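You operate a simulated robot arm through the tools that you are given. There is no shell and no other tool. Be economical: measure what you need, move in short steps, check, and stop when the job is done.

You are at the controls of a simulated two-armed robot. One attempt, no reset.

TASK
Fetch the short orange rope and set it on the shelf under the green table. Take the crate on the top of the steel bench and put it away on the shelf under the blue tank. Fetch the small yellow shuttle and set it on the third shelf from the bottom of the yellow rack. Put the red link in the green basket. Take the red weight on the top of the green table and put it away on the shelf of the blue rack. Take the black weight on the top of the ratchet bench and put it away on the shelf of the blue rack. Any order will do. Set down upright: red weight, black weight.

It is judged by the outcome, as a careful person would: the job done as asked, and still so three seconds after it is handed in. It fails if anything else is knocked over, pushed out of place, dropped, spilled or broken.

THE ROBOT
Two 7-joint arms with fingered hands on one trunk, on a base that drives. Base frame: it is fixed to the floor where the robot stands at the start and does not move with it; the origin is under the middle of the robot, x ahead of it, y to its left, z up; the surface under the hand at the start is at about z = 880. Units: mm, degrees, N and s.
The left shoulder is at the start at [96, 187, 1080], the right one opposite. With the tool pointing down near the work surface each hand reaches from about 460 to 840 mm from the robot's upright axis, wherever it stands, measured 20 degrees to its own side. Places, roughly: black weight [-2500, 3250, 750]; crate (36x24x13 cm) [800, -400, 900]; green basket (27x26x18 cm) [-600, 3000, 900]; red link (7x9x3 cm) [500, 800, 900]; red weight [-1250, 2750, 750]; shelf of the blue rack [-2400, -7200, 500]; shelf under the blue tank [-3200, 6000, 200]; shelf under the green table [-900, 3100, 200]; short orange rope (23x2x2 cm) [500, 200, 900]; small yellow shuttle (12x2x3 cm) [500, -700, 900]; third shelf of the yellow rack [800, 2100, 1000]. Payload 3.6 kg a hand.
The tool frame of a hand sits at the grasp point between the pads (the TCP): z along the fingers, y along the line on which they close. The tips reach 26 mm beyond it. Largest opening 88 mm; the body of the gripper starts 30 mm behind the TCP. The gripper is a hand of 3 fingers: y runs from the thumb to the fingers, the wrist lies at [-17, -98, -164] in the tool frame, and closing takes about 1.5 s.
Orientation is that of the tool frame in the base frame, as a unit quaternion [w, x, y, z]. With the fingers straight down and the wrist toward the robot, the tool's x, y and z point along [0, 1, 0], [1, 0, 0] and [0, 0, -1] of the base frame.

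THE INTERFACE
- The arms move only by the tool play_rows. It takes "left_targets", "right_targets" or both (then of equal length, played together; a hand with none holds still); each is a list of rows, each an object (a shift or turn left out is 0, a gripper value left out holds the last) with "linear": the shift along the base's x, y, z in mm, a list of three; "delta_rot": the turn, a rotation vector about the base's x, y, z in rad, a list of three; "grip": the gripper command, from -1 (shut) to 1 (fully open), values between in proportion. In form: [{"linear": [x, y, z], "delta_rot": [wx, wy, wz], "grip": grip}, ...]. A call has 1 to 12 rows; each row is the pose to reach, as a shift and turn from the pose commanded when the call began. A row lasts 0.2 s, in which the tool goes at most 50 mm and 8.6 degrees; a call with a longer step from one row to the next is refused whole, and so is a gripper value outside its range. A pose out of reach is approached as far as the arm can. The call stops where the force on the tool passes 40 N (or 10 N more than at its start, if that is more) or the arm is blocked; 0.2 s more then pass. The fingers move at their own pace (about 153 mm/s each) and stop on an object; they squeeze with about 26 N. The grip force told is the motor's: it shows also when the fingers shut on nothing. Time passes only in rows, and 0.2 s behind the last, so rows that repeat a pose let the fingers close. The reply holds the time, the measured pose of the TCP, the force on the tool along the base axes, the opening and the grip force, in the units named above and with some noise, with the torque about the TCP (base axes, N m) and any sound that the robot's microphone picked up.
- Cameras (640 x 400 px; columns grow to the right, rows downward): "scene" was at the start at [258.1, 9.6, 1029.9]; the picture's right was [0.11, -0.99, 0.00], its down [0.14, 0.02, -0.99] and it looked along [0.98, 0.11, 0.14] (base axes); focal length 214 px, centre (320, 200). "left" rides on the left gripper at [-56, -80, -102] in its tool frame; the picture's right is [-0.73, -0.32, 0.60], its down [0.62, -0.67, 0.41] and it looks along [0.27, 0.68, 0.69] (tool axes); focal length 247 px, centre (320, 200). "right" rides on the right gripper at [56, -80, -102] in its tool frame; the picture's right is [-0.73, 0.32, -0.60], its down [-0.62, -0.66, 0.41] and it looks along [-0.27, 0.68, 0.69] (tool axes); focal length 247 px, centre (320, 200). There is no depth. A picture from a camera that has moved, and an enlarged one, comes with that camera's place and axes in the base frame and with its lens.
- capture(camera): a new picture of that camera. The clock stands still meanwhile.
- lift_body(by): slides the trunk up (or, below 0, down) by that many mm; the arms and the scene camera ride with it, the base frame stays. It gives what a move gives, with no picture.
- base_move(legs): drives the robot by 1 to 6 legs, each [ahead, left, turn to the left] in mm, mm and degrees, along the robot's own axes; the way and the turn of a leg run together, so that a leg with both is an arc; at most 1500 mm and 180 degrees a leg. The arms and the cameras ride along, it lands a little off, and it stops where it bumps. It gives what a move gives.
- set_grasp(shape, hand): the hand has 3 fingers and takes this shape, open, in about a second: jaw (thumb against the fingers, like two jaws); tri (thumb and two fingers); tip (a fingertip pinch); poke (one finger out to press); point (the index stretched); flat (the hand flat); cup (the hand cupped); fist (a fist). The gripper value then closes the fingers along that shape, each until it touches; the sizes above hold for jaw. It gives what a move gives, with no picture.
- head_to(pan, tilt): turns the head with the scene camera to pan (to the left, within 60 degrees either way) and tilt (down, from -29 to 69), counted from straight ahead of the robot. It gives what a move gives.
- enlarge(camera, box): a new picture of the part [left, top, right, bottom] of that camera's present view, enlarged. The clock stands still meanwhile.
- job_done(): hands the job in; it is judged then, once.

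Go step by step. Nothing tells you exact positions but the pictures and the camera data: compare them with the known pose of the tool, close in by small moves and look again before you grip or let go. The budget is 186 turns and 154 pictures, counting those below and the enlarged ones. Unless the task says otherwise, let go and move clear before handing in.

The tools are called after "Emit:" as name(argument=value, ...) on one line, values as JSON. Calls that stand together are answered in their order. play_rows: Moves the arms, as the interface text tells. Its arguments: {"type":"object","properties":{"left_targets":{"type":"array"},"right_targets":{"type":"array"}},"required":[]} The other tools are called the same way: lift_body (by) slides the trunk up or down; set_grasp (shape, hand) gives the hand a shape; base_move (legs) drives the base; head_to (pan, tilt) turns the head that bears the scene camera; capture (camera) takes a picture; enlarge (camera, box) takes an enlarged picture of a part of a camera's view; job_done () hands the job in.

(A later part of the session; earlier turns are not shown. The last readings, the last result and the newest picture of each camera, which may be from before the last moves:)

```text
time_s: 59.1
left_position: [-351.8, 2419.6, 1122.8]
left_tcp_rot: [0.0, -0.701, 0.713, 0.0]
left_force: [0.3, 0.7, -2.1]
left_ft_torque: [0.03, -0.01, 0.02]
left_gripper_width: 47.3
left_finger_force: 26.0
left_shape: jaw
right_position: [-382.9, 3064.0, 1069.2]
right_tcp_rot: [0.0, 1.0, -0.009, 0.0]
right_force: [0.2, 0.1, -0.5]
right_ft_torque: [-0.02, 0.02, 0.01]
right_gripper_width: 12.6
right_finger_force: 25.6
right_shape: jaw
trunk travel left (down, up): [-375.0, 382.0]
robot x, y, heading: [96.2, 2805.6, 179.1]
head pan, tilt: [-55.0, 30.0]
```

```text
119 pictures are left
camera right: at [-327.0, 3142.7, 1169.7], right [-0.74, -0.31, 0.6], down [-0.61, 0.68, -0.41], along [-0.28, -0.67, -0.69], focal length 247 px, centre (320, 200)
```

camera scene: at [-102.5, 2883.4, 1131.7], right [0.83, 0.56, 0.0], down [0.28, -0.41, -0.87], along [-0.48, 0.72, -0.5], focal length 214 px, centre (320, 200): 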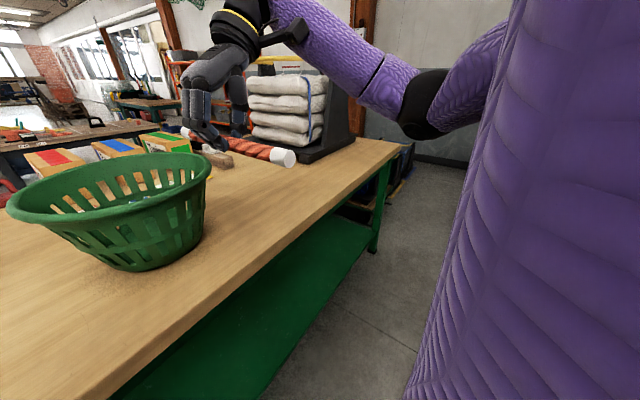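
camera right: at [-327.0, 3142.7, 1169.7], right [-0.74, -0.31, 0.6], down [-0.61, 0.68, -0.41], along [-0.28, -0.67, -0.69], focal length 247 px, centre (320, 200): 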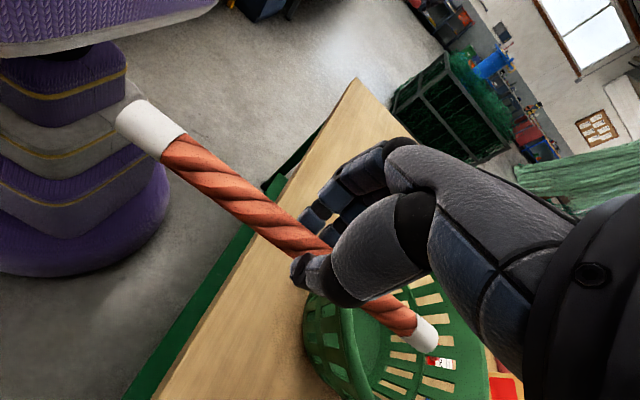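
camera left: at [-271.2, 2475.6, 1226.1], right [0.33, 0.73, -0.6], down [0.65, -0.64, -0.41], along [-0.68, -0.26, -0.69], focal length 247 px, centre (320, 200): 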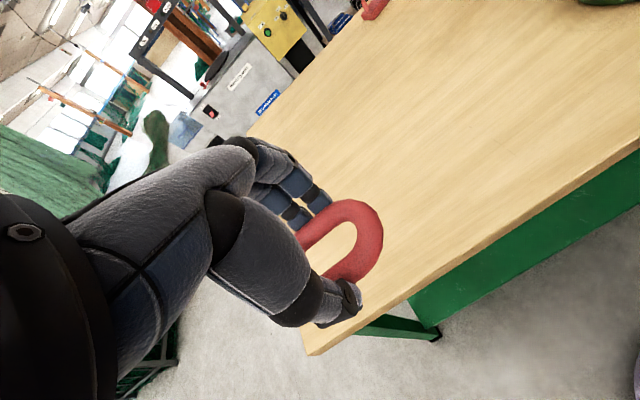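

The table runs to y≈4000, and the stack on it is far enough away. I slide right 375 mm so the left hand can serve the basket, then look with the left camera.

Emit:
base_move(legs=[[0, -375, 1]])

Emit:
head_to(pan=10, tilt=40)

Emit:
capture(camera="scene")

Emit:
capture(camera="left")

```text
time_s: 61.5
left_position: [-342.4, 2789.3, 1124.3]
left_tcp_rot: [-0.002, -0.705, 0.709, 0.0]
left_force: [-0.7, 0.6, -1.5]
left_ft_torque: [0.02, -0.01, 0.04]
left_gripper_width: 47.5
left_finger_force: 26.3
left_shape: jaw
right_position: [-383.1, 3432.3, 1068.4]
right_tcp_rot: [0.0, 1.0, -0.003, 0.0]
right_force: [-1.1, 0.9, -0.3]
right_ft_torque: [0.01, 0.02, 0.04]
right_gripper_width: 12.5
right_finger_force: 26.3
right_shape: jaw
trunk travel left (down, up): [-375.0, 382.0]
robot x, y, heading: [99.1, 3179.0, 179.6]
head pan, tilt: [-55.0, 30.0]
```

```text
time_s: 62.9
left_position: [-342.4, 2788.1, 1123.3]
left_tcp_rot: [0.0, -0.705, 0.71, -0.001]
left_force: [0.1, 1.1, -1.8]
left_ft_torque: [-0.01, -0.01, 0.0]
left_gripper_width: 47.0
left_finger_force: 25.9
left_shape: jaw
right_position: [-382.4, 3432.0, 1069.9]
right_tcp_rot: [0.0, 1.0, -0.003, 0.0]
right_force: [0.4, -0.3, -0.3]
right_ft_torque: [-0.03, 0.01, 0.01]
right_gripper_width: 12.5
right_finger_force: 25.8
right_shape: jaw
trunk travel left (down, up): [-375.0, 382.0]
robot x, y, heading: [98.1, 3182.0, 179.8]
head pan, tilt: [10.0, 40.0]
```

```text
118 pictures are left
camera scene: at [-131.4, 3166.8, 1116.3], right [-0.17, 0.99, 0.0], down [0.63, 0.11, -0.77], along [-0.76, -0.13, -0.64], focal length 214 px, centre (320, 200)
```

scene: 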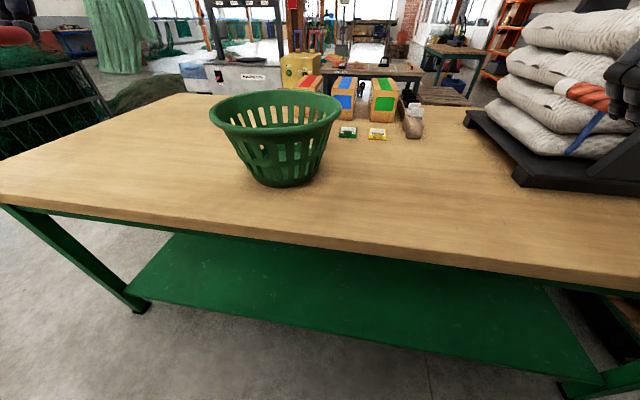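

```text
117 pictures are left
camera left: at [-262.6, 2845.5, 1226.1], right [0.32, 0.73, -0.6], down [0.66, -0.63, -0.41], along [-0.68, -0.26, -0.69], focal length 247 px, centre (320, 200)
```

left: 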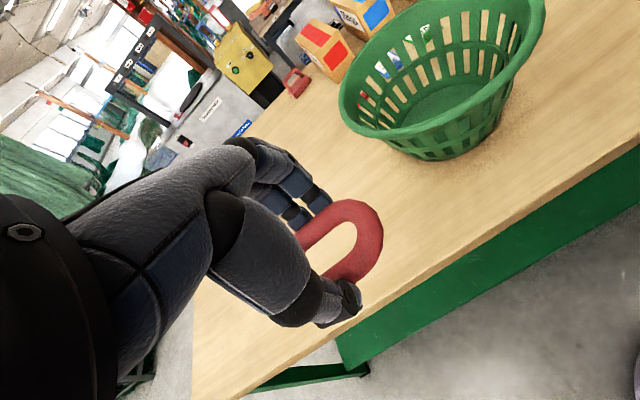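

Triangulating gives the basket rim centre at about (-562, 3002, 975), so the table top is near 795. I move the left hand over it and check.

Emit:
play_rows(left_targets=[{"linear": [-31, 29, 0]}, {"linear": [-62, 58, 0]}, {"linear": [-94, 88, 0]}, {"linear": [-125, 118, 0]}, {"linear": [-157, 147, 0]}, {"linear": [-188, 177, 0]}, {"linear": [-220, 206, -10]}, {"linear": [-220, 206, -30]}])

Emit:
capture(camera="scene")

Emit:
capture(camera="left")

```text
time_s: 64.7
left_position: [-563.5, 2994.9, 1094.1]
left_tcp_rot: [-0.001, -0.705, 0.709, 0.0]
left_force: [0.2, -0.1, -2.8]
left_ft_torque: [0.0, -0.03, -0.02]
left_gripper_width: 46.6
left_finger_force: 26.2
left_shape: jaw
right_position: [-383.3, 3430.8, 1068.4]
right_tcp_rot: [0.0, 1.0, -0.002, 0.001]
right_force: [-1.0, 0.7, -1.0]
right_ft_torque: [0.01, 0.01, 0.01]
right_gripper_width: 12.5
right_finger_force: 25.7
right_shape: jaw
trunk travel left (down, up): [-375.0, 382.0]
robot x, y, heading: [97.2, 3180.3, 179.8]
head pan, tilt: [10.0, 40.0]
```

```text
116 pictures are left
camera scene: at [-131.4, 3166.1, 1116.3], right [-0.17, 0.99, 0.0], down [0.63, 0.11, -0.77], along [-0.75, -0.13, -0.64], focal length 214 px, centre (320, 200)
```

scene: 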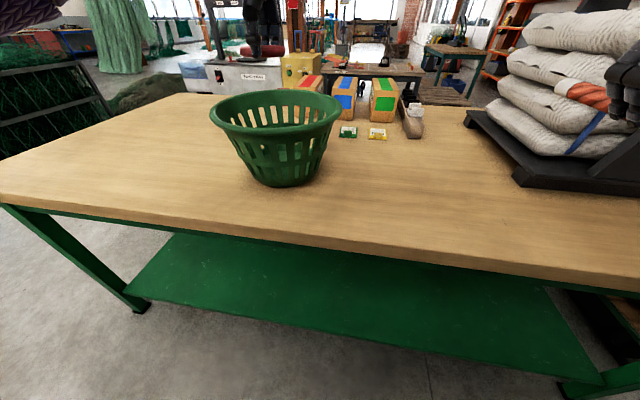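

```text
115 pictures are left
camera left: at [-483.4, 3050.4, 1196.9], right [0.32, 0.73, -0.6], down [0.66, -0.63, -0.41], along [-0.68, -0.26, -0.69], focal length 247 px, centre (320, 200)
```

left: 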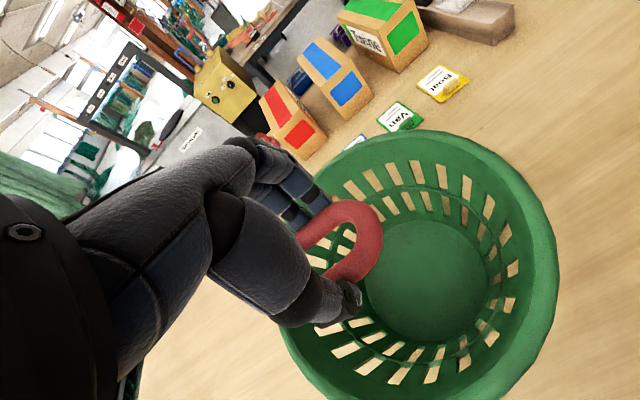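

The hand is over the basket; I shift by (-12, +10), lower into it and open partly.

Emit:
play_rows(left_targets=[{"linear": [-12, 10, -40]}, {"linear": [-12, 10, -85]}, {"linear": [-12, 10, -125]}, {"linear": [-12, 10, -165]}, {"linear": [-12, 10, -200]}, {"linear": [-12, 10, -222]}])

Emit:
capture(camera="left")

Emit:
enlarge(camera="scene", box=[190, 60, 382, 180])

```text
time_s: 66.1
left_position: [-573.9, 3003.8, 869.0]
left_tcp_rot: [0.0, -0.705, 0.709, 0.0]
left_force: [-0.1, 0.2, -2.1]
left_ft_torque: [0.04, -0.01, 0.05]
left_gripper_width: 46.7
left_finger_force: 26.3
left_shape: jaw
right_position: [-382.9, 3430.9, 1067.9]
right_tcp_rot: [0.0, 1.0, -0.004, -0.001]
right_force: [-0.2, 0.5, -1.1]
right_ft_torque: [0.02, 0.0, -0.02]
right_gripper_width: 12.7
right_finger_force: 26.0
right_shape: jaw
trunk travel left (down, up): [-375.0, 382.0]
robot x, y, heading: [96.4, 3181.3, 179.7]
head pan, tilt: [10.0, 40.0]
```

```text
114 pictures are left
camera left: at [-493.9, 3060.9, 973.0], right [0.32, 0.73, -0.6], down [0.66, -0.63, -0.41], along [-0.68, -0.26, -0.69], focal length 247 px, centre (320, 200)
```

left: 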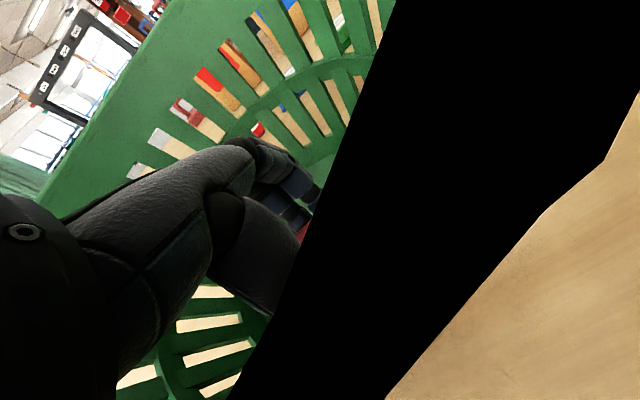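

```text
3.33 times, centred on (286, 120) of scene
camera zoom: at [-131.6, 3166.8, 1116.3], right [-0.17, 0.99, 0.0], down [0.63, 0.11, -0.77], along [-0.75, -0.13, -0.64], focal length 715 px, centre (433, 467)
```

zoom: 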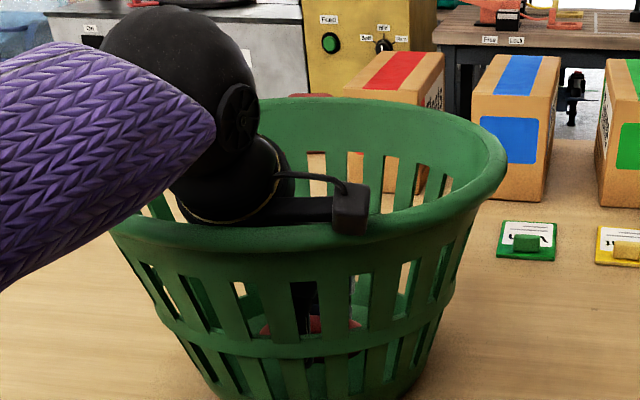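

No contact forces and the link is low in the basket, so I open partly here and withdraw straight up.

Emit:
play_rows(left_targets=[{"grip": 0.4}, {"grip": 0.6}, {"grip": 0.6}, {"grip": 0.6}])

Emit:
play_rows(left_targets=[{"linear": [0, 0, 30]}, {"linear": [0, 0, 70]}, {"linear": [0, 0, 110]}, {"linear": [0, 0, 155]}, {"linear": [0, 0, 200]}, {"linear": [0, 0, 250]}])

Emit:
capture(camera="left")

```text
time_s: 67.1
left_position: [-574.7, 3004.5, 871.3]
left_tcp_rot: [0.0, -0.705, 0.709, 0.0]
left_force: [0.7, 0.7, 0.8]
left_ft_torque: [0.0, -0.04, -0.01]
left_gripper_width: 70.1
left_finger_force: 0.0
left_shape: jaw
right_position: [-383.0, 3431.5, 1068.7]
right_tcp_rot: [0.0, 1.0, -0.002, -0.001]
right_force: [0.5, -0.1, -0.6]
right_ft_torque: [0.01, 0.03, -0.01]
right_gripper_width: 12.7
right_finger_force: 25.7
right_shape: jaw
trunk travel left (down, up): [-375.0, 382.0]
robot x, y, heading: [99.5, 3180.0, 179.9]
head pan, tilt: [10.0, 40.0]
```

```text
time_s: 68.5
left_position: [-577.0, 3005.6, 1123.6]
left_tcp_rot: [0.001, -0.705, 0.709, 0.0]
left_force: [0.5, -0.4, 0.5]
left_ft_torque: [0.0, 0.0, 0.0]
left_gripper_width: 70.2
left_finger_force: 0.0
left_shape: jaw
right_position: [-381.5, 3431.5, 1067.7]
right_tcp_rot: [0.0, 1.0, -0.003, 0.0]
right_force: [0.0, -0.2, 0.0]
right_ft_torque: [0.0, 0.02, 0.02]
right_gripper_width: 12.5
right_finger_force: 26.1
right_shape: jaw
trunk travel left (down, up): [-375.0, 382.0]
robot x, y, heading: [96.0, 3180.3, 179.9]
head pan, tilt: [10.0, 40.0]
```

```text
112 pictures are left
camera left: at [-497.0, 3061.7, 1226.6], right [0.32, 0.73, -0.6], down [0.66, -0.63, -0.41], along [-0.68, -0.26, -0.69], focal length 247 px, centre (320, 200)
```

left: 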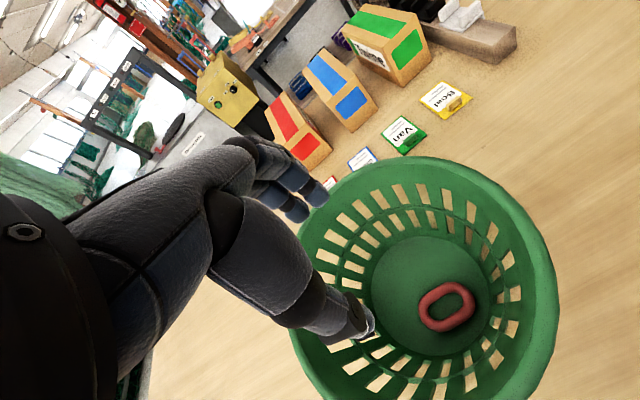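

The link is in the basket. Now the rope: I tuck the left hand up and back, then back off so the right hand and the rope clear the table edge before going down.

Emit:
play_rows(left_targets=[{"linear": [0, 0, 45]}, {"linear": [20, -15, 85]}, {"linear": [45, -35, 120]}, {"linear": [70, -55, 155]}, {"linear": [95, -75, 190]}, {"linear": [120, -95, 220]}, {"linear": [145, -115, 245]}, {"linear": [170, -135, 265]}, {"linear": [195, -155, 280]}, {"linear": [215, -175, 290]}, {"linear": [230, -190, 300]}])

Emit:
base_move(legs=[[-190, 0, 0]])

Emit:
lift_body(by=-370)

Emit:
head_to(pan=-30, tilt=40)

Emit:
capture(camera="scene")

```text
time_s: 70.9
left_position: [-343.5, 2816.2, 1420.9]
left_tcp_rot: [0.001, -0.705, 0.709, -0.001]
left_force: [0.2, -0.3, -1.1]
left_ft_torque: [0.01, -0.01, -0.01]
left_gripper_width: 70.3
left_finger_force: 0.0
left_shape: jaw
right_position: [-380.9, 3431.7, 1068.5]
right_tcp_rot: [-0.001, 1.0, -0.003, 0.0]
right_force: [0.2, 0.2, -0.9]
right_ft_torque: [0.04, -0.02, -0.02]
right_gripper_width: 12.8
right_finger_force: 26.1
right_shape: jaw
trunk travel left (down, up): [-375.0, 382.0]
robot x, y, heading: [96.6, 3182.4, 179.4]
head pan, tilt: [10.0, 40.0]
```

```text
time_s: 72.4
left_position: [-151.4, 2816.4, 1421.3]
left_tcp_rot: [0.0, -0.705, 0.71, 0.0]
left_force: [0.5, 0.3, 0.0]
left_ft_torque: [-0.02, 0.02, -0.02]
left_gripper_width: 70.1
left_finger_force: 0.1
left_shape: jaw
right_position: [-186.9, 3432.2, 1069.1]
right_tcp_rot: [0.0, 1.0, -0.004, -0.001]
right_force: [-0.1, 0.1, -1.0]
right_ft_torque: [0.0, 0.03, 0.01]
right_gripper_width: 12.7
right_finger_force: 26.3
right_shape: jaw
trunk travel left (down, up): [-375.0, 382.0]
robot x, y, heading: [293.3, 3177.4, 179.7]
head pan, tilt: [10.0, 40.0]
```

```text
time_s: 76.0
left_position: [-193.9, 2816.5, 1028.9]
left_tcp_rot: [0.029, -0.704, 0.709, -0.028]
left_force: [0.8, -0.7, 0.8]
left_ft_torque: [0.01, -0.01, -0.02]
left_gripper_width: 70.5
left_finger_force: 0.0
left_shape: jaw
right_position: [-186.7, 3431.3, 697.7]
right_tcp_rot: [0.0, 1.0, -0.004, -0.001]
right_force: [0.3, -0.6, -1.3]
right_ft_torque: [0.01, 0.02, -0.02]
right_gripper_width: 12.8
right_finger_force: 26.0
right_shape: jaw
trunk travel left (down, up): [-5.0, 752.0]
robot x, y, heading: [290.6, 3177.9, 179.7]
head pan, tilt: [10.0, 40.0]
```

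```text
time_s: 77.1
left_position: [-194.0, 2815.6, 1027.2]
left_tcp_rot: [0.028, -0.705, 0.709, -0.028]
left_force: [0.6, 0.5, 0.1]
left_ft_torque: [-0.04, 0.01, 0.03]
left_gripper_width: 70.3
left_finger_force: 0.1
left_shape: jaw
right_position: [-186.3, 3432.4, 699.3]
right_tcp_rot: [0.0, 1.0, -0.003, 0.0]
right_force: [0.3, 0.2, -0.8]
right_ft_torque: [0.04, 0.0, 0.0]
right_gripper_width: 12.7
right_finger_force: 25.9
right_shape: jaw
trunk travel left (down, up): [-5.0, 752.0]
robot x, y, heading: [289.4, 3177.7, 179.5]
head pan, tilt: [-30.0, 40.0]
```

```text
111 pictures are left
camera scene: at [3.5, 3223.7, 714.7], right [0.51, 0.86, 0.0], down [0.56, -0.32, -0.77], along [-0.66, 0.39, -0.64], focal length 214 px, centre (320, 200)
```

scene: 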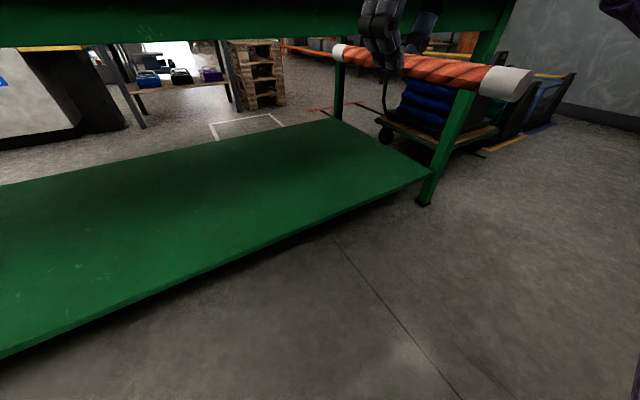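

The shelf edge is at x ≈ -420 and the shelf is empty. I lower the right hand outside the table to about z 265.

Emit:
play_rows(right_targets=[{"linear": [0, 0, -43]}, {"linear": [0, 0, -86]}, {"linear": [0, 0, -129]}, {"linear": [0, 0, -172]}, {"linear": [0, 0, -215]}, {"linear": [0, 0, -258]}, {"linear": [0, 0, -301]}, {"linear": [0, 0, -344]}, {"linear": [0, 0, -387]}, {"linear": [0, 0, -430]}])

Emit:
head_to(pan=-20, tilt=45)

Emit:
capture(camera="scene")

Emit:
capture(camera="right")

```text
time_s: 79.3
left_position: [-193.5, 2817.1, 1028.9]
left_tcp_rot: [0.029, -0.704, 0.709, -0.029]
left_force: [0.1, 0.0, -0.1]
left_ft_torque: [-0.03, -0.03, 0.01]
left_gripper_width: 69.9
left_finger_force: 0.1
left_shape: jaw
right_position: [-186.8, 3427.4, 268.3]
right_tcp_rot: [0.0, 1.0, -0.002, 0.0]
right_force: [0.3, -0.9, 0.1]
right_ft_torque: [-0.03, -0.03, 0.02]
right_gripper_width: 12.5
right_finger_force: 25.9
right_shape: jaw
trunk travel left (down, up): [-5.0, 752.0]
robot x, y, heading: [290.3, 3176.9, 179.6]
head pan, tilt: [-30.0, 40.0]
```

```text
time_s: 80.0
left_position: [-193.3, 2816.3, 1028.0]
left_tcp_rot: [0.029, -0.704, 0.709, -0.028]
left_force: [0.7, 0.8, -0.7]
left_ft_torque: [0.02, -0.01, -0.03]
left_gripper_width: 70.4
left_finger_force: 0.0
left_shape: jaw
right_position: [-187.0, 3427.3, 267.9]
right_tcp_rot: [0.0, 1.0, -0.003, 0.001]
right_force: [0.2, 0.4, -0.9]
right_ft_torque: [-0.03, 0.03, 0.04]
right_gripper_width: 12.5
right_finger_force: 26.1
right_shape: jaw
trunk travel left (down, up): [-5.0, 752.0]
robot x, y, heading: [293.4, 3178.0, 179.7]
head pan, tilt: [-20.0, 45.0]
```

```text
110 pictures are left
camera scene: at [0.7, 3209.1, 707.4], right [0.35, 0.94, 0.0], down [0.66, -0.25, -0.71], along [-0.66, 0.25, -0.71], focal length 214 px, centre (320, 200)
```

scene: 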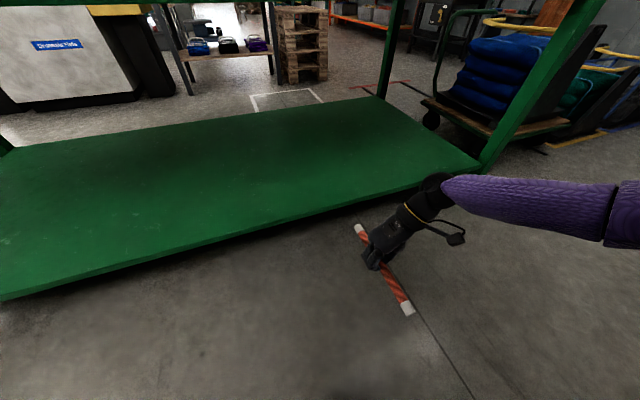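

```text
109 pictures are left
camera right: at [-131.3, 3507.6, 369.9], right [-0.74, -0.31, 0.6], down [-0.62, 0.67, -0.41], along [-0.27, -0.67, -0.69], focal length 247 px, centre (320, 200)
```

right: 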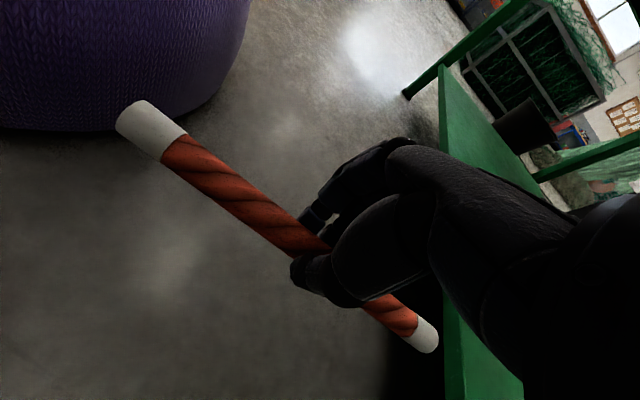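

The rope is clear at z≈268 and the shelf edge is near x -388. I drive forward 355 mm to bring the rope over the shelf.

Emit:
base_move(legs=[[355, 0, 0]])

Emit:
capture(camera="scene")

Emit:
capture(camera="right")

```text
time_s: 82.3
left_position: [-544.7, 2817.3, 1028.9]
left_tcp_rot: [0.029, -0.705, 0.708, -0.028]
left_force: [-0.4, 0.0, -0.7]
left_ft_torque: [0.03, -0.01, -0.02]
left_gripper_width: 70.2
left_finger_force: 0.1
left_shape: jaw
right_position: [-539.9, 3428.4, 268.1]
right_tcp_rot: [0.0, 1.0, -0.002, 0.0]
right_force: [-0.4, 0.5, -1.6]
right_ft_torque: [0.01, -0.01, 0.02]
right_gripper_width: 12.6
right_finger_force: 25.7
right_shape: jaw
trunk travel left (down, up): [-5.0, 752.0]
robot x, y, heading: [-61.3, 3181.7, 179.8]
head pan, tilt: [-20.0, 45.0]
```

```text
108 pictures are left
camera scene: at [-352.4, 3209.8, 707.4], right [0.34, 0.94, 0.0], down [0.66, -0.24, -0.71], along [-0.66, 0.24, -0.71], focal length 214 px, centre (320, 200)
```

scene: 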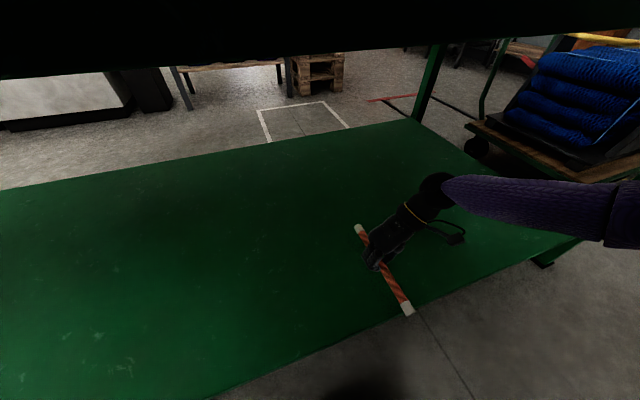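

```text
107 pictures are left
camera right: at [-485.4, 3507.9, 369.7], right [-0.74, -0.32, 0.6], down [-0.62, 0.67, -0.41], along [-0.27, -0.67, -0.69], focal length 247 px, centre (320, 200)
```

right: 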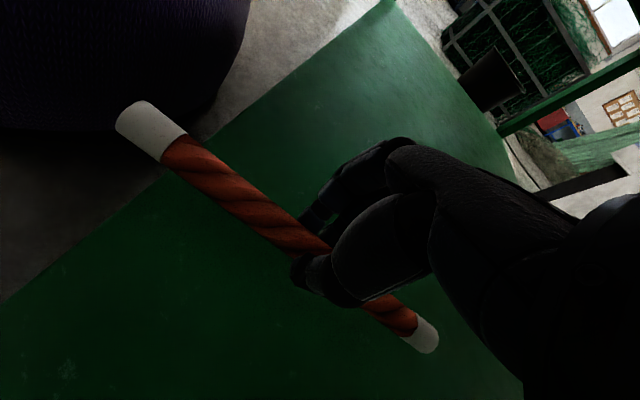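

The rope's near end is right at the shelf edge, so I extend the right arm 80 mm further in (the head is close to the table edge, so no more driving) and lower it carefully.

Emit:
play_rows(right_targets=[{"linear": [-30, 0, 0]}, {"linear": [-60, 0, 0]}, {"linear": [-85, 0, 0]}, {"linear": [-85, 0, -15]}, {"linear": [-85, 0, -25]}, {"linear": [-85, 0, -32]}])

Emit:
capture(camera="scene")

Emit:
capture(camera="right")

```text
time_s: 83.7
left_position: [-545.4, 2816.7, 1028.3]
left_tcp_rot: [0.028, -0.705, 0.708, -0.028]
left_force: [-0.2, 0.0, -0.2]
left_ft_torque: [0.01, 0.0, -0.01]
left_gripper_width: 70.1
left_finger_force: 0.1
left_shape: jaw
right_position: [-625.0, 3427.2, 235.3]
right_tcp_rot: [0.001, 1.0, 0.0, 0.001]
right_force: [0.5, -0.3, 0.0]
right_ft_torque: [0.02, -0.01, -0.01]
right_gripper_width: 12.4
right_finger_force: 25.7
right_shape: jaw
trunk travel left (down, up): [-5.0, 752.0]
robot x, y, heading: [-64.5, 3183.3, 179.9]
head pan, tilt: [-20.0, 45.0]
```

```text
106 pictures are left
camera scene: at [-352.4, 3209.8, 707.4], right [0.34, 0.94, 0.0], down [0.66, -0.24, -0.71], along [-0.66, 0.24, -0.71], focal length 214 px, centre (320, 200)
```

scene: 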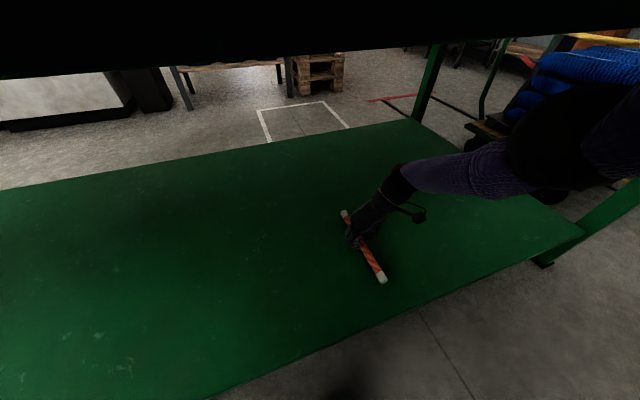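

```text
105 pictures are left
camera right: at [-569.9, 3507.3, 337.3], right [-0.74, -0.32, 0.6], down [-0.62, 0.67, -0.41], along [-0.27, -0.68, -0.69], focal length 247 px, centre (320, 200)
```

right: 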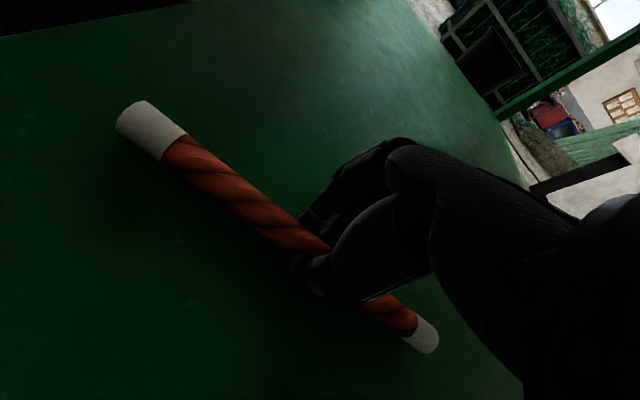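

The rope is well inside. I lower in small guarded steps to contact.

Emit:
play_rows(right_targets=[{"linear": [0, 0, -4]}, {"linear": [0, 0, -7]}, {"linear": [0, 0, -10]}, {"linear": [0, 0, -13]}])

Emit:
capture(camera="right")

```text
time_s: 84.7
left_position: [-544.7, 2816.0, 1026.8]
left_tcp_rot: [0.028, -0.705, 0.708, -0.029]
left_force: [0.2, 0.1, -0.7]
left_ft_torque: [0.01, 0.01, 0.01]
left_gripper_width: 70.2
left_finger_force: 0.1
left_shape: jaw
right_position: [-623.4, 3425.4, 232.5]
right_tcp_rot: [0.0, 1.0, -0.001, 0.0]
right_force: [0.1, 0.2, -0.9]
right_ft_torque: [-0.03, 0.02, 0.02]
right_gripper_width: 12.4
right_finger_force: 26.4
right_shape: jaw
right hand out of reach, approached as far as the arm can: row 2, 3, 4
trunk travel left (down, up): [-5.0, 752.0]
robot x, y, heading: [-64.8, 3180.4, 179.9]
head pan, tilt: [-20.0, 45.0]
```

```text
104 pictures are left
camera right: at [-568.4, 3506.2, 334.9], right [-0.74, -0.32, 0.6], down [-0.62, 0.67, -0.41], along [-0.27, -0.67, -0.69], focal length 247 px, centre (320, 200)
```

right: 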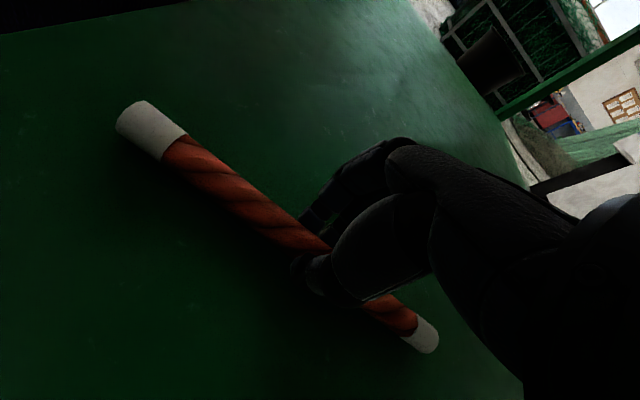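

That is the arm's reach limit, so I pull back 40 mm, which still leaves the rope well on the shelf, and lower again.

Emit:
play_rows(right_targets=[{"linear": [20, 0, 8]}, {"linear": [40, 0, 8]}, {"linear": [40, 0, 5]}, {"linear": [40, 0, 2]}, {"linear": [40, 0, -1]}, {"linear": [40, 0, -4]}])

Emit:
capture(camera="right")

```text
time_s: 86.1
left_position: [-545.2, 2816.6, 1028.1]
left_tcp_rot: [0.028, -0.706, 0.707, -0.029]
left_force: [-0.2, 0.6, -0.7]
left_ft_torque: [-0.04, 0.0, 0.03]
left_gripper_width: 70.3
left_finger_force: 0.1
left_shape: jaw
right_position: [-583.1, 3426.6, 229.6]
right_tcp_rot: [0.0, 1.0, -0.002, 0.0]
right_force: [-1.1, 0.3, -0.6]
right_ft_torque: [0.0, 0.03, -0.01]
right_gripper_width: 12.8
right_finger_force: 26.0
right_shape: jaw
trunk travel left (down, up): [-5.0, 752.0]
robot x, y, heading: [-63.7, 3182.8, 179.8]
head pan, tilt: [-20.0, 45.0]
```

```text
103 pictures are left
camera right: at [-527.9, 3506.9, 330.7], right [-0.74, -0.32, 0.6], down [-0.62, 0.67, -0.41], along [-0.27, -0.67, -0.69], focal length 247 px, centre (320, 200)
```

right: 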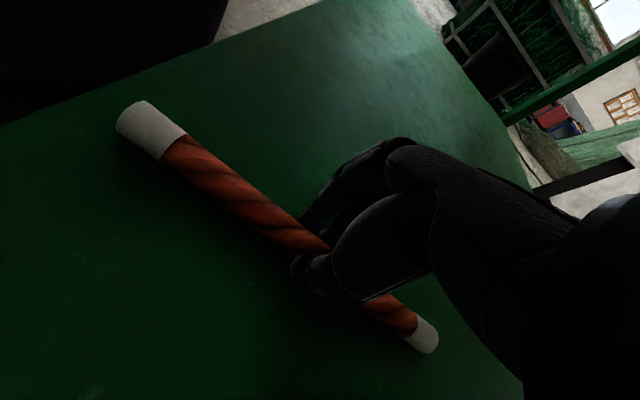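

No contact yet; I continue down in small steps.

Emit:
play_rows(right_targets=[{"linear": [0, 0, -4]}, {"linear": [0, 0, -8]}, {"linear": [0, 0, -12]}, {"linear": [0, 0, -16]}, {"linear": [0, 0, -20]}, {"linear": [0, 0, -24]}])

Emit:
capture(camera="right")

```text
time_s: 86.7
left_position: [-542.3, 2815.6, 1027.9]
left_tcp_rot: [0.027, -0.706, 0.707, -0.029]
left_force: [-0.4, -0.2, 0.0]
left_ft_torque: [0.04, 0.0, 0.0]
left_gripper_width: 70.1
left_finger_force: 0.1
left_shape: jaw
right_position: [-585.2, 3426.4, 226.0]
right_tcp_rot: [0.004, 1.0, -0.001, -0.001]
right_force: [12.2, 2.2, 30.7]
right_ft_torque: [0.19, -0.23, 0.1]
right_gripper_width: 14.8
right_finger_force: 25.9
right_shape: jaw
trunk travel left (down, up): [-5.0, 752.0]
robot x, y, heading: [-58.4, 3179.1, 180.0]
head pan, tilt: [-20.0, 45.0]
stopped in row 3 (right hand): the force on the tool passed its limit at 45 N (the readings are from after the stop); the commanded pose is now the measured one
```

```text
102 pictures are left
camera right: at [-529.6, 3507.2, 327.6], right [-0.74, -0.31, 0.6], down [-0.62, 0.66, -0.42], along [-0.27, -0.68, -0.68], focal length 247 px, centre (320, 200)
```

right: 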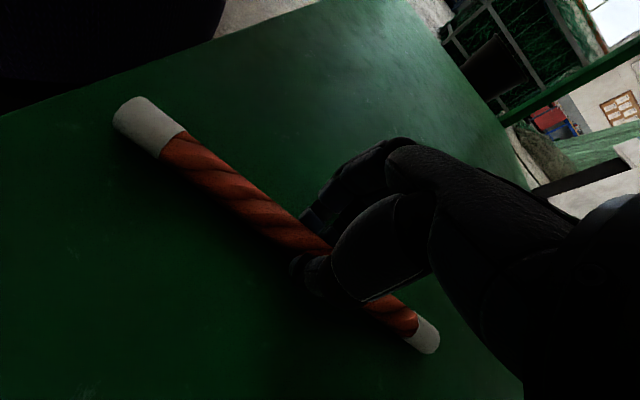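

Contact at z≈226. I ease up 2 mm, open the fingers and rise.

Emit:
play_rows(right_targets=[{"linear": [0, 0, 2]}, {"linear": [0, 0, 2], "grip": -0.4}, {"linear": [0, 0, 2], "grip": 0}, {"linear": [0, 0, 2], "grip": 0.4}, {"linear": [0, 0, 2], "grip": 0.4}, {"linear": [0, 0, 20], "grip": 0.4}, {"linear": [10, 0, 45], "grip": 0.4}, {"linear": [20, 0, 70], "grip": 0.4}])

Emit:
capture(camera="right")

Emit:
capture(camera="scene")

```text
time_s: 88.5
left_position: [-543.9, 2816.4, 1027.8]
left_tcp_rot: [0.028, -0.705, 0.708, -0.028]
left_force: [-0.3, -0.2, 0.5]
left_ft_torque: [-0.04, 0.0, -0.01]
left_gripper_width: 70.3
left_finger_force: 0.1
left_shape: jaw
right_position: [-564.5, 3427.2, 293.3]
right_tcp_rot: [0.002, 1.0, 0.0, 0.001]
right_force: [-0.3, 0.3, 0.7]
right_ft_torque: [-0.01, -0.01, -0.01]
right_gripper_width: 61.2
right_finger_force: 0.1
right_shape: jaw
trunk travel left (down, up): [-5.0, 752.0]
robot x, y, heading: [-60.1, 3183.6, 179.7]
head pan, tilt: [-20.0, 45.0]
```

```text
101 pictures are left
camera right: at [-509.5, 3507.6, 394.5], right [-0.74, -0.31, 0.6], down [-0.62, 0.66, -0.41], along [-0.27, -0.68, -0.68], focal length 247 px, centre (320, 200)
```

right: 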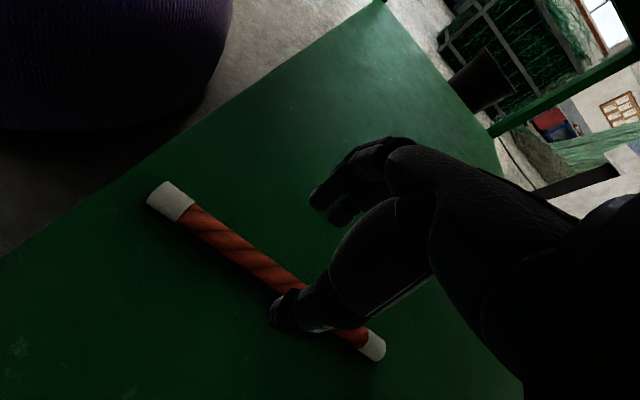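

```text
100 pictures are left
camera scene: at [-352.3, 3209.9, 707.4], right [0.35, 0.94, 0.0], down [0.66, -0.24, -0.71], along [-0.66, 0.24, -0.71], focal length 214 px, centre (320, 200)
```

scene: 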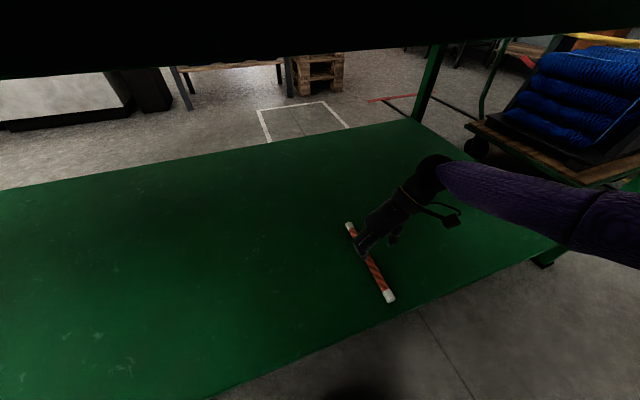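

The rope lies flat on the shelf. I back straight out, raise the arm clear of the table and lift the trunk again.

Emit:
base_move(legs=[[-400, 0, 0]])

Emit:
play_rows(right_targets=[{"linear": [0, 0, 43]}, {"linear": [0, 0, 86]}, {"linear": [0, 0, 129]}, {"linear": [0, 0, 172]}, {"linear": [0, 0, 215]}, {"linear": [0, 0, 258]}, {"linear": [0, 0, 301]}, {"linear": [0, 0, 344]}, {"linear": [0, 0, 387]}, {"linear": [0, 0, 430]}])

Emit:
lift_body(by=450)

Emit:
head_to(pan=0, tilt=25)

Emit:
capture(camera="scene")

```text
time_s: 91.0
left_position: [-147.8, 2814.6, 1028.3]
left_tcp_rot: [-0.028, 0.707, -0.706, 0.028]
left_force: [-0.2, 0.3, 0.9]
left_ft_torque: [0.01, -0.01, -0.01]
left_gripper_width: 70.4
left_finger_force: 0.0
left_shape: jaw
right_position: [-168.4, 3424.4, 293.7]
right_tcp_rot: [0.003, 1.0, 0.0, 0.001]
right_force: [0.2, -0.3, 0.5]
right_ft_torque: [-0.04, 0.04, -0.01]
right_gripper_width: 61.4
right_finger_force: 0.0
right_shape: jaw
trunk travel left (down, up): [-5.0, 752.0]
robot x, y, heading: [334.9, 3178.5, 179.7]
head pan, tilt: [-20.0, 45.0]
```

```text
time_s: 93.2
left_position: [-147.7, 2814.2, 1027.8]
left_tcp_rot: [0.029, -0.706, 0.707, -0.029]
left_force: [0.6, -0.7, 0.1]
left_ft_torque: [-0.01, 0.01, 0.0]
left_gripper_width: 70.3
left_finger_force: 0.1
left_shape: jaw
right_position: [-168.0, 3424.8, 722.8]
right_tcp_rot: [0.002, 1.0, 0.0, 0.0]
right_force: [0.3, 0.1, -0.5]
right_ft_torque: [0.02, 0.01, -0.02]
right_gripper_width: 61.1
right_finger_force: 0.0
right_shape: jaw
trunk travel left (down, up): [-5.0, 752.0]
robot x, y, heading: [333.2, 3180.8, 180.1]
head pan, tilt: [-20.0, 45.0]
```

```text
refused: 450 is not a number from -400 to 400
```

```text
time_s: 94.0
left_position: [-148.3, 2814.2, 1027.5]
left_tcp_rot: [0.028, -0.706, 0.707, -0.028]
left_force: [0.4, -0.7, 0.5]
left_ft_torque: [0.0, 0.02, 0.03]
left_gripper_width: 70.0
left_finger_force: 0.0
left_shape: jaw
right_position: [-168.5, 3424.7, 723.1]
right_tcp_rot: [0.003, 1.0, 0.0, 0.001]
right_force: [0.0, -0.5, 1.0]
right_ft_torque: [0.03, 0.02, 0.02]
right_gripper_width: 61.1
right_finger_force: 0.1
right_shape: jaw
trunk travel left (down, up): [-5.0, 752.0]
robot x, y, heading: [337.2, 3180.0, 179.8]
head pan, tilt: [0.0, 25.0]
```

```text
99 pictures are left
camera scene: at [28.5, 3180.6, 737.9], right [0.0, 1.0, 0.0], down [0.42, 0.0, -0.91], along [-0.91, 0.0, -0.42], focal length 214 px, centre (320, 200)
```

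scene: 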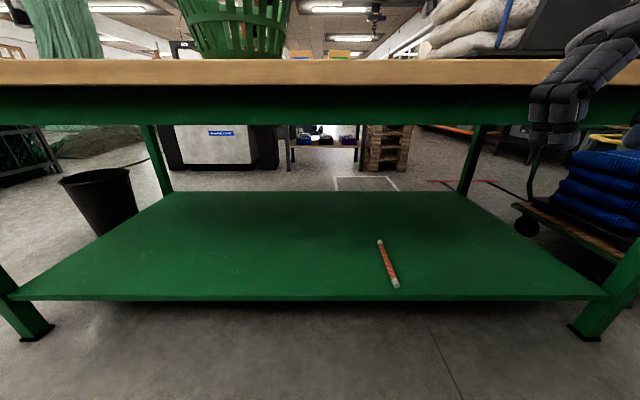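

The rope is safely on the shelf. Now I raise the trunk and drive around the front of the table to the aisle on its left side, for the weights.

Emit:
lift_body(by=400)

Emit:
base_move(legs=[[0, 1500, 0], [0, 350, 0], [1500, 0, 0], [0, 0, 180], [-600, 0, 0]])

Emit:
head_to(pan=45, tilt=30)

Emit:
capture(camera="scene")

```text
time_s: 97.9
left_position: [-147.4, 2813.8, 1425.6]
left_tcp_rot: [0.029, -0.705, 0.708, -0.029]
left_force: [-0.1, 0.3, -1.0]
left_ft_torque: [-0.01, 0.0, 0.0]
left_gripper_width: 70.2
left_finger_force: 0.0
left_shape: jaw
right_position: [-169.2, 3424.7, 1122.0]
right_tcp_rot: [0.003, 1.0, 0.0, 0.0]
right_force: [0.9, -0.7, -0.2]
right_ft_torque: [0.01, -0.03, 0.02]
right_gripper_width: 61.3
right_finger_force: 0.0
right_shape: jaw
trunk travel left (down, up): [-405.0, 352.0]
robot x, y, heading: [335.5, 3180.7, 179.9]
head pan, tilt: [0.0, 25.0]
```

```text
time_s: 124.5
left_position: [-1281.3, 1677.5, 1427.1]
left_tcp_rot: [-0.028, 0.705, 0.708, -0.028]
left_force: [-0.3, -0.5, -0.1]
left_ft_torque: [0.0, 0.01, -0.01]
left_gripper_width: 69.9
left_finger_force: 0.1
left_shape: jaw
right_position: [-1255.7, 1067.5, 1124.2]
right_tcp_rot: [0.0, -0.004, 1.0, 0.002]
right_force: [0.3, -0.4, -1.3]
right_ft_torque: [-0.01, -0.04, -0.02]
right_gripper_width: 61.3
right_finger_force: 0.0
right_shape: jaw
trunk travel left (down, up): [-405.0, 352.0]
robot x, y, heading: [-1764.7, 1305.6, 0.4]
head pan, tilt: [0.0, 25.0]
```

```text
time_s: 125.6
left_position: [-1281.6, 1676.8, 1428.0]
left_tcp_rot: [-0.028, 0.705, 0.708, -0.028]
left_force: [0.0, -0.1, 0.5]
left_ft_torque: [0.0, -0.02, 0.0]
left_gripper_width: 70.2
left_finger_force: 0.1
left_shape: jaw
right_position: [-1255.4, 1067.8, 1123.1]
right_tcp_rot: [-0.001, -0.004, 1.0, 0.002]
right_force: [0.2, -0.5, 0.0]
right_ft_torque: [-0.01, 0.02, -0.01]
right_gripper_width: 61.2
right_finger_force: 0.1
right_shape: jaw
trunk travel left (down, up): [-405.0, 352.0]
robot x, y, heading: [-1762.7, 1308.0, 0.4]
head pan, tilt: [45.0, 30.0]
```

```text
98 pictures are left
camera scene: at [-1552.4, 1374.0, 1163.7], right [0.71, -0.7, 0.0], down [-0.35, -0.36, -0.87], along [0.61, 0.62, -0.5], focal length 214 px, centre (320, 200)
```

scene: 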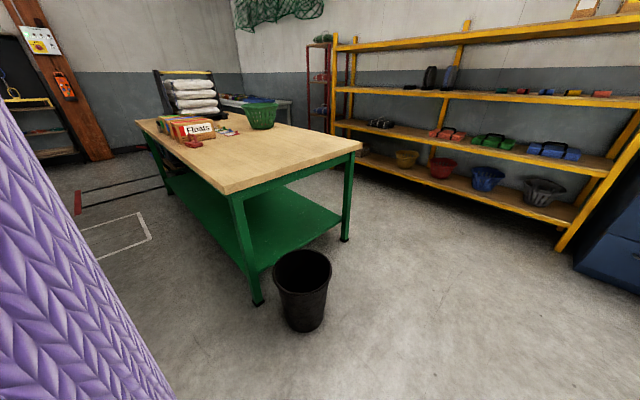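

The table's left legs are at x ≈ -1243. I slide left (+y) along the aisle to face the red weight.

Emit:
base_move(legs=[[0, 1450, 0]])

Emit:
head_to(pan=0, tilt=35)

Emit:
capture(camera="scene")

Emit:
capture(camera="right")

Emit:
capture(camera="left")

```text
time_s: 132.7
left_position: [-1311.5, 3107.6, 1427.0]
left_tcp_rot: [-0.028, 0.697, 0.716, -0.029]
left_force: [1.0, 0.2, -0.2]
left_ft_torque: [-0.03, 0.01, 0.0]
left_gripper_width: 70.0
left_finger_force: 0.0
left_shape: jaw
right_position: [-1272.8, 2497.9, 1123.1]
right_tcp_rot: [0.0, -0.014, 1.0, 0.003]
right_force: [-0.1, 0.5, 0.2]
right_ft_torque: [0.04, 0.0, -0.02]
right_gripper_width: 61.3
right_finger_force: 0.1
right_shape: jaw
trunk travel left (down, up): [-405.0, 352.0]
robot x, y, heading: [-1784.9, 2724.8, 1.5]
head pan, tilt: [45.0, 30.0]
```

```text
time_s: 133.8
left_position: [-1310.9, 3108.5, 1427.0]
left_tcp_rot: [-0.027, 0.698, 0.715, -0.028]
left_force: [0.5, 0.0, 0.3]
left_ft_torque: [0.01, -0.01, -0.02]
left_gripper_width: 70.1
left_finger_force: 0.1
left_shape: jaw
right_position: [-1273.1, 2498.0, 1123.4]
right_tcp_rot: [0.0, -0.014, 1.0, 0.002]
right_force: [-0.2, 0.4, 0.2]
right_ft_torque: [0.03, -0.04, -0.02]
right_gripper_width: 61.3
right_finger_force: 0.0
right_shape: jaw
trunk travel left (down, up): [-405.0, 352.0]
robot x, y, heading: [-1785.6, 2731.7, 1.4]
head pan, tilt: [0.0, 35.0]
```

```text
97 pictures are left
camera scene: at [-1551.0, 2735.6, 1155.9], right [0.03, -1.0, 0.0], down [-0.57, -0.02, -0.82], along [0.82, 0.02, -0.57], focal length 214 px, centre (320, 200)
```

scene: 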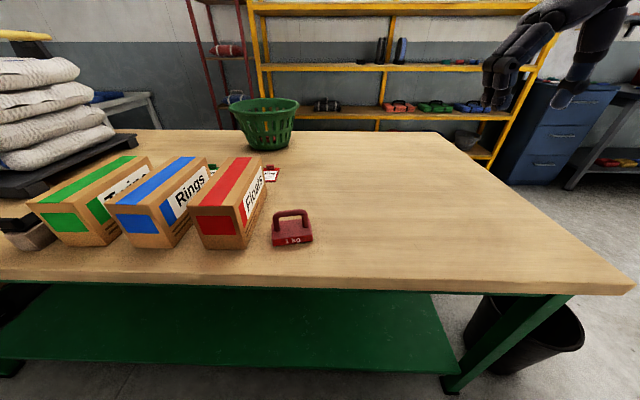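

```text
96 pictures are left
camera right: at [-1328.5, 2416.7, 1224.4], right [0.73, 0.34, 0.6], down [0.64, -0.65, -0.42], along [0.25, 0.69, -0.68], focal length 247 px, centre (320, 200)
```

right: 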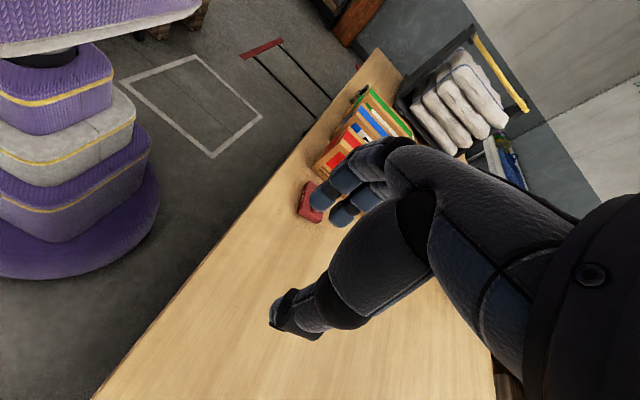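

```text
95 pictures are left
camera left: at [-1382.0, 3050.4, 1536.7], right [-0.35, -0.74, -0.57], down [-0.71, 0.61, -0.36], along [0.61, 0.28, -0.74], focal length 247 px, centre (320, 200)
```

left: 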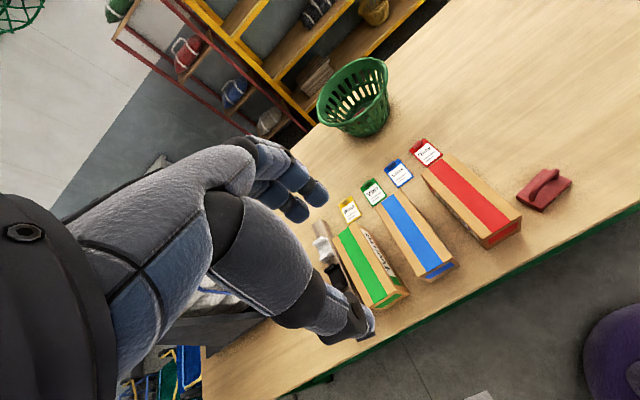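

The red 1 kg weight has a bar handle across y, near (-1200, 2805). I move the left hand above it, level, and take closer views.

Emit:
play_rows(left_targets=[{"linear": [10, -30, -30], "grip": 1}, {"linear": [20, -60, -60]}, {"linear": [30, -90, -90]}, {"linear": [40, -120, -120]}, {"linear": [50, -150, -150]}, {"linear": [60, -180, -180]}, {"linear": [70, -210, -210]}, {"linear": [80, -240, -240]}, {"linear": [90, -270, -270]}, {"linear": [100, -290, -300]}, {"linear": [108, -302, -330]}, {"linear": [108, -302, -360]}])

Emit:
capture(camera="left")

Emit:
enlarge(camera="scene", box=[220, 140, 380, 240])

```text
time_s: 136.4
left_position: [-1203.6, 2806.9, 1067.4]
left_tcp_rot: [-0.029, 0.697, 0.716, -0.03]
left_force: [-0.6, -0.5, -0.4]
left_ft_torque: [-0.01, -0.01, 0.0]
left_gripper_width: 87.8
left_finger_force: 0.1
left_shape: jaw
right_position: [-1272.6, 2498.2, 1122.5]
right_tcp_rot: [-0.001, -0.014, 1.0, 0.002]
right_force: [0.0, 0.2, -0.3]
right_ft_torque: [0.02, 0.02, 0.0]
right_gripper_width: 61.1
right_finger_force: 0.1
right_shape: jaw
trunk travel left (down, up): [-405.0, 352.0]
robot x, y, heading: [-1783.4, 2729.4, 1.6]
head pan, tilt: [0.0, 35.0]
```

```text
94 pictures are left
camera left: at [-1274.3, 2749.4, 1176.5], right [-0.35, -0.74, -0.57], down [-0.71, 0.6, -0.36], along [0.61, 0.28, -0.74], focal length 247 px, centre (320, 200)
```

left: 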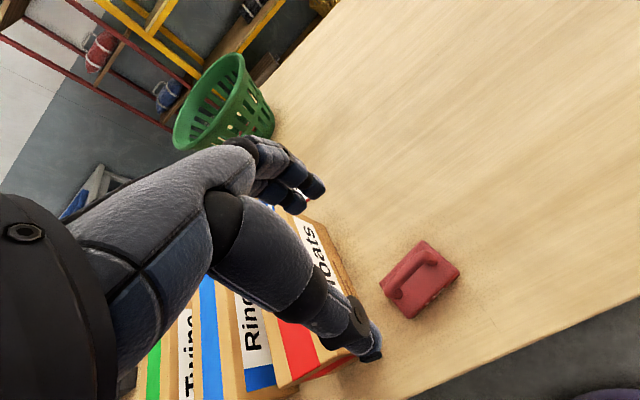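

```text
4.00 times, centred on (300, 190) of scene
camera zoom: at [-1551.0, 2735.7, 1155.9], right [0.03, -1.0, 0.0], down [-0.57, -0.02, -0.82], along [0.82, 0.02, -0.57], focal length 858 px, centre (400, 240)
```

zoom: 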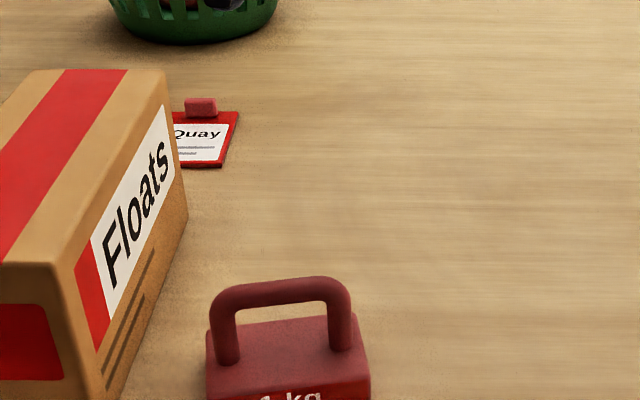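

I level the tool and descend to about 920 above the handle, then check.

Emit:
play_rows(left_targets=[{"linear": [2, -2, -40], "delta_rot": [0, -0.083, 0]}, {"linear": [2, -2, -80], "delta_rot": [0, -0.083, 0]}, {"linear": [2, -2, -120], "delta_rot": [0, -0.083, 0]}, {"linear": [2, -2, -145], "delta_rot": [0, -0.083, 0]}])

Emit:
capture(camera="left")

Emit:
enlarge(camera="scene", box=[200, 130, 392, 250])

```text
time_s: 137.4
left_position: [-1200.6, 2801.7, 921.9]
left_tcp_rot: [0.002, 0.698, 0.716, 0.0]
left_force: [-0.2, -0.1, 0.3]
left_ft_torque: [0.01, 0.01, -0.01]
left_gripper_width: 88.0
left_finger_force: 0.1
left_shape: jaw
right_position: [-1273.9, 2498.6, 1122.4]
right_tcp_rot: [-0.001, -0.014, 1.0, 0.002]
right_force: [-0.7, -0.5, 0.3]
right_ft_torque: [0.01, 0.02, 0.03]
right_gripper_width: 61.2
right_finger_force: 0.1
right_shape: jaw
trunk travel left (down, up): [-405.0, 352.0]
robot x, y, heading: [-1786.7, 2729.5, 1.7]
head pan, tilt: [0.0, 35.0]
```

```text
92 pictures are left
camera left: at [-1279.2, 2745.8, 1024.6], right [-0.3, -0.74, -0.6], down [-0.68, 0.61, -0.41], along [0.67, 0.28, -0.69], focal length 247 px, centre (320, 200)
```

left: 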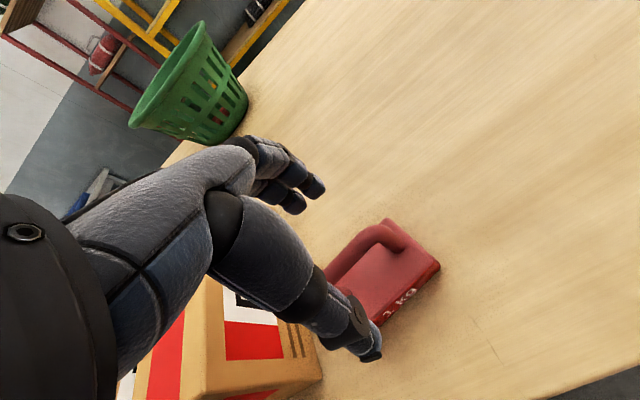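

```text
3.33 times, centred on (296, 190) of scene
camera zoom: at [-1550.9, 2735.3, 1155.9], right [0.03, -1.0, 0.0], down [-0.57, -0.02, -0.82], along [0.82, 0.02, -0.57], focal length 715 px, centre (400, 233)
```

zoom: 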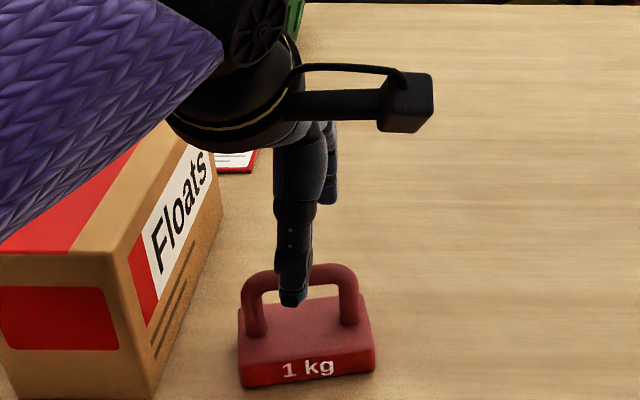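

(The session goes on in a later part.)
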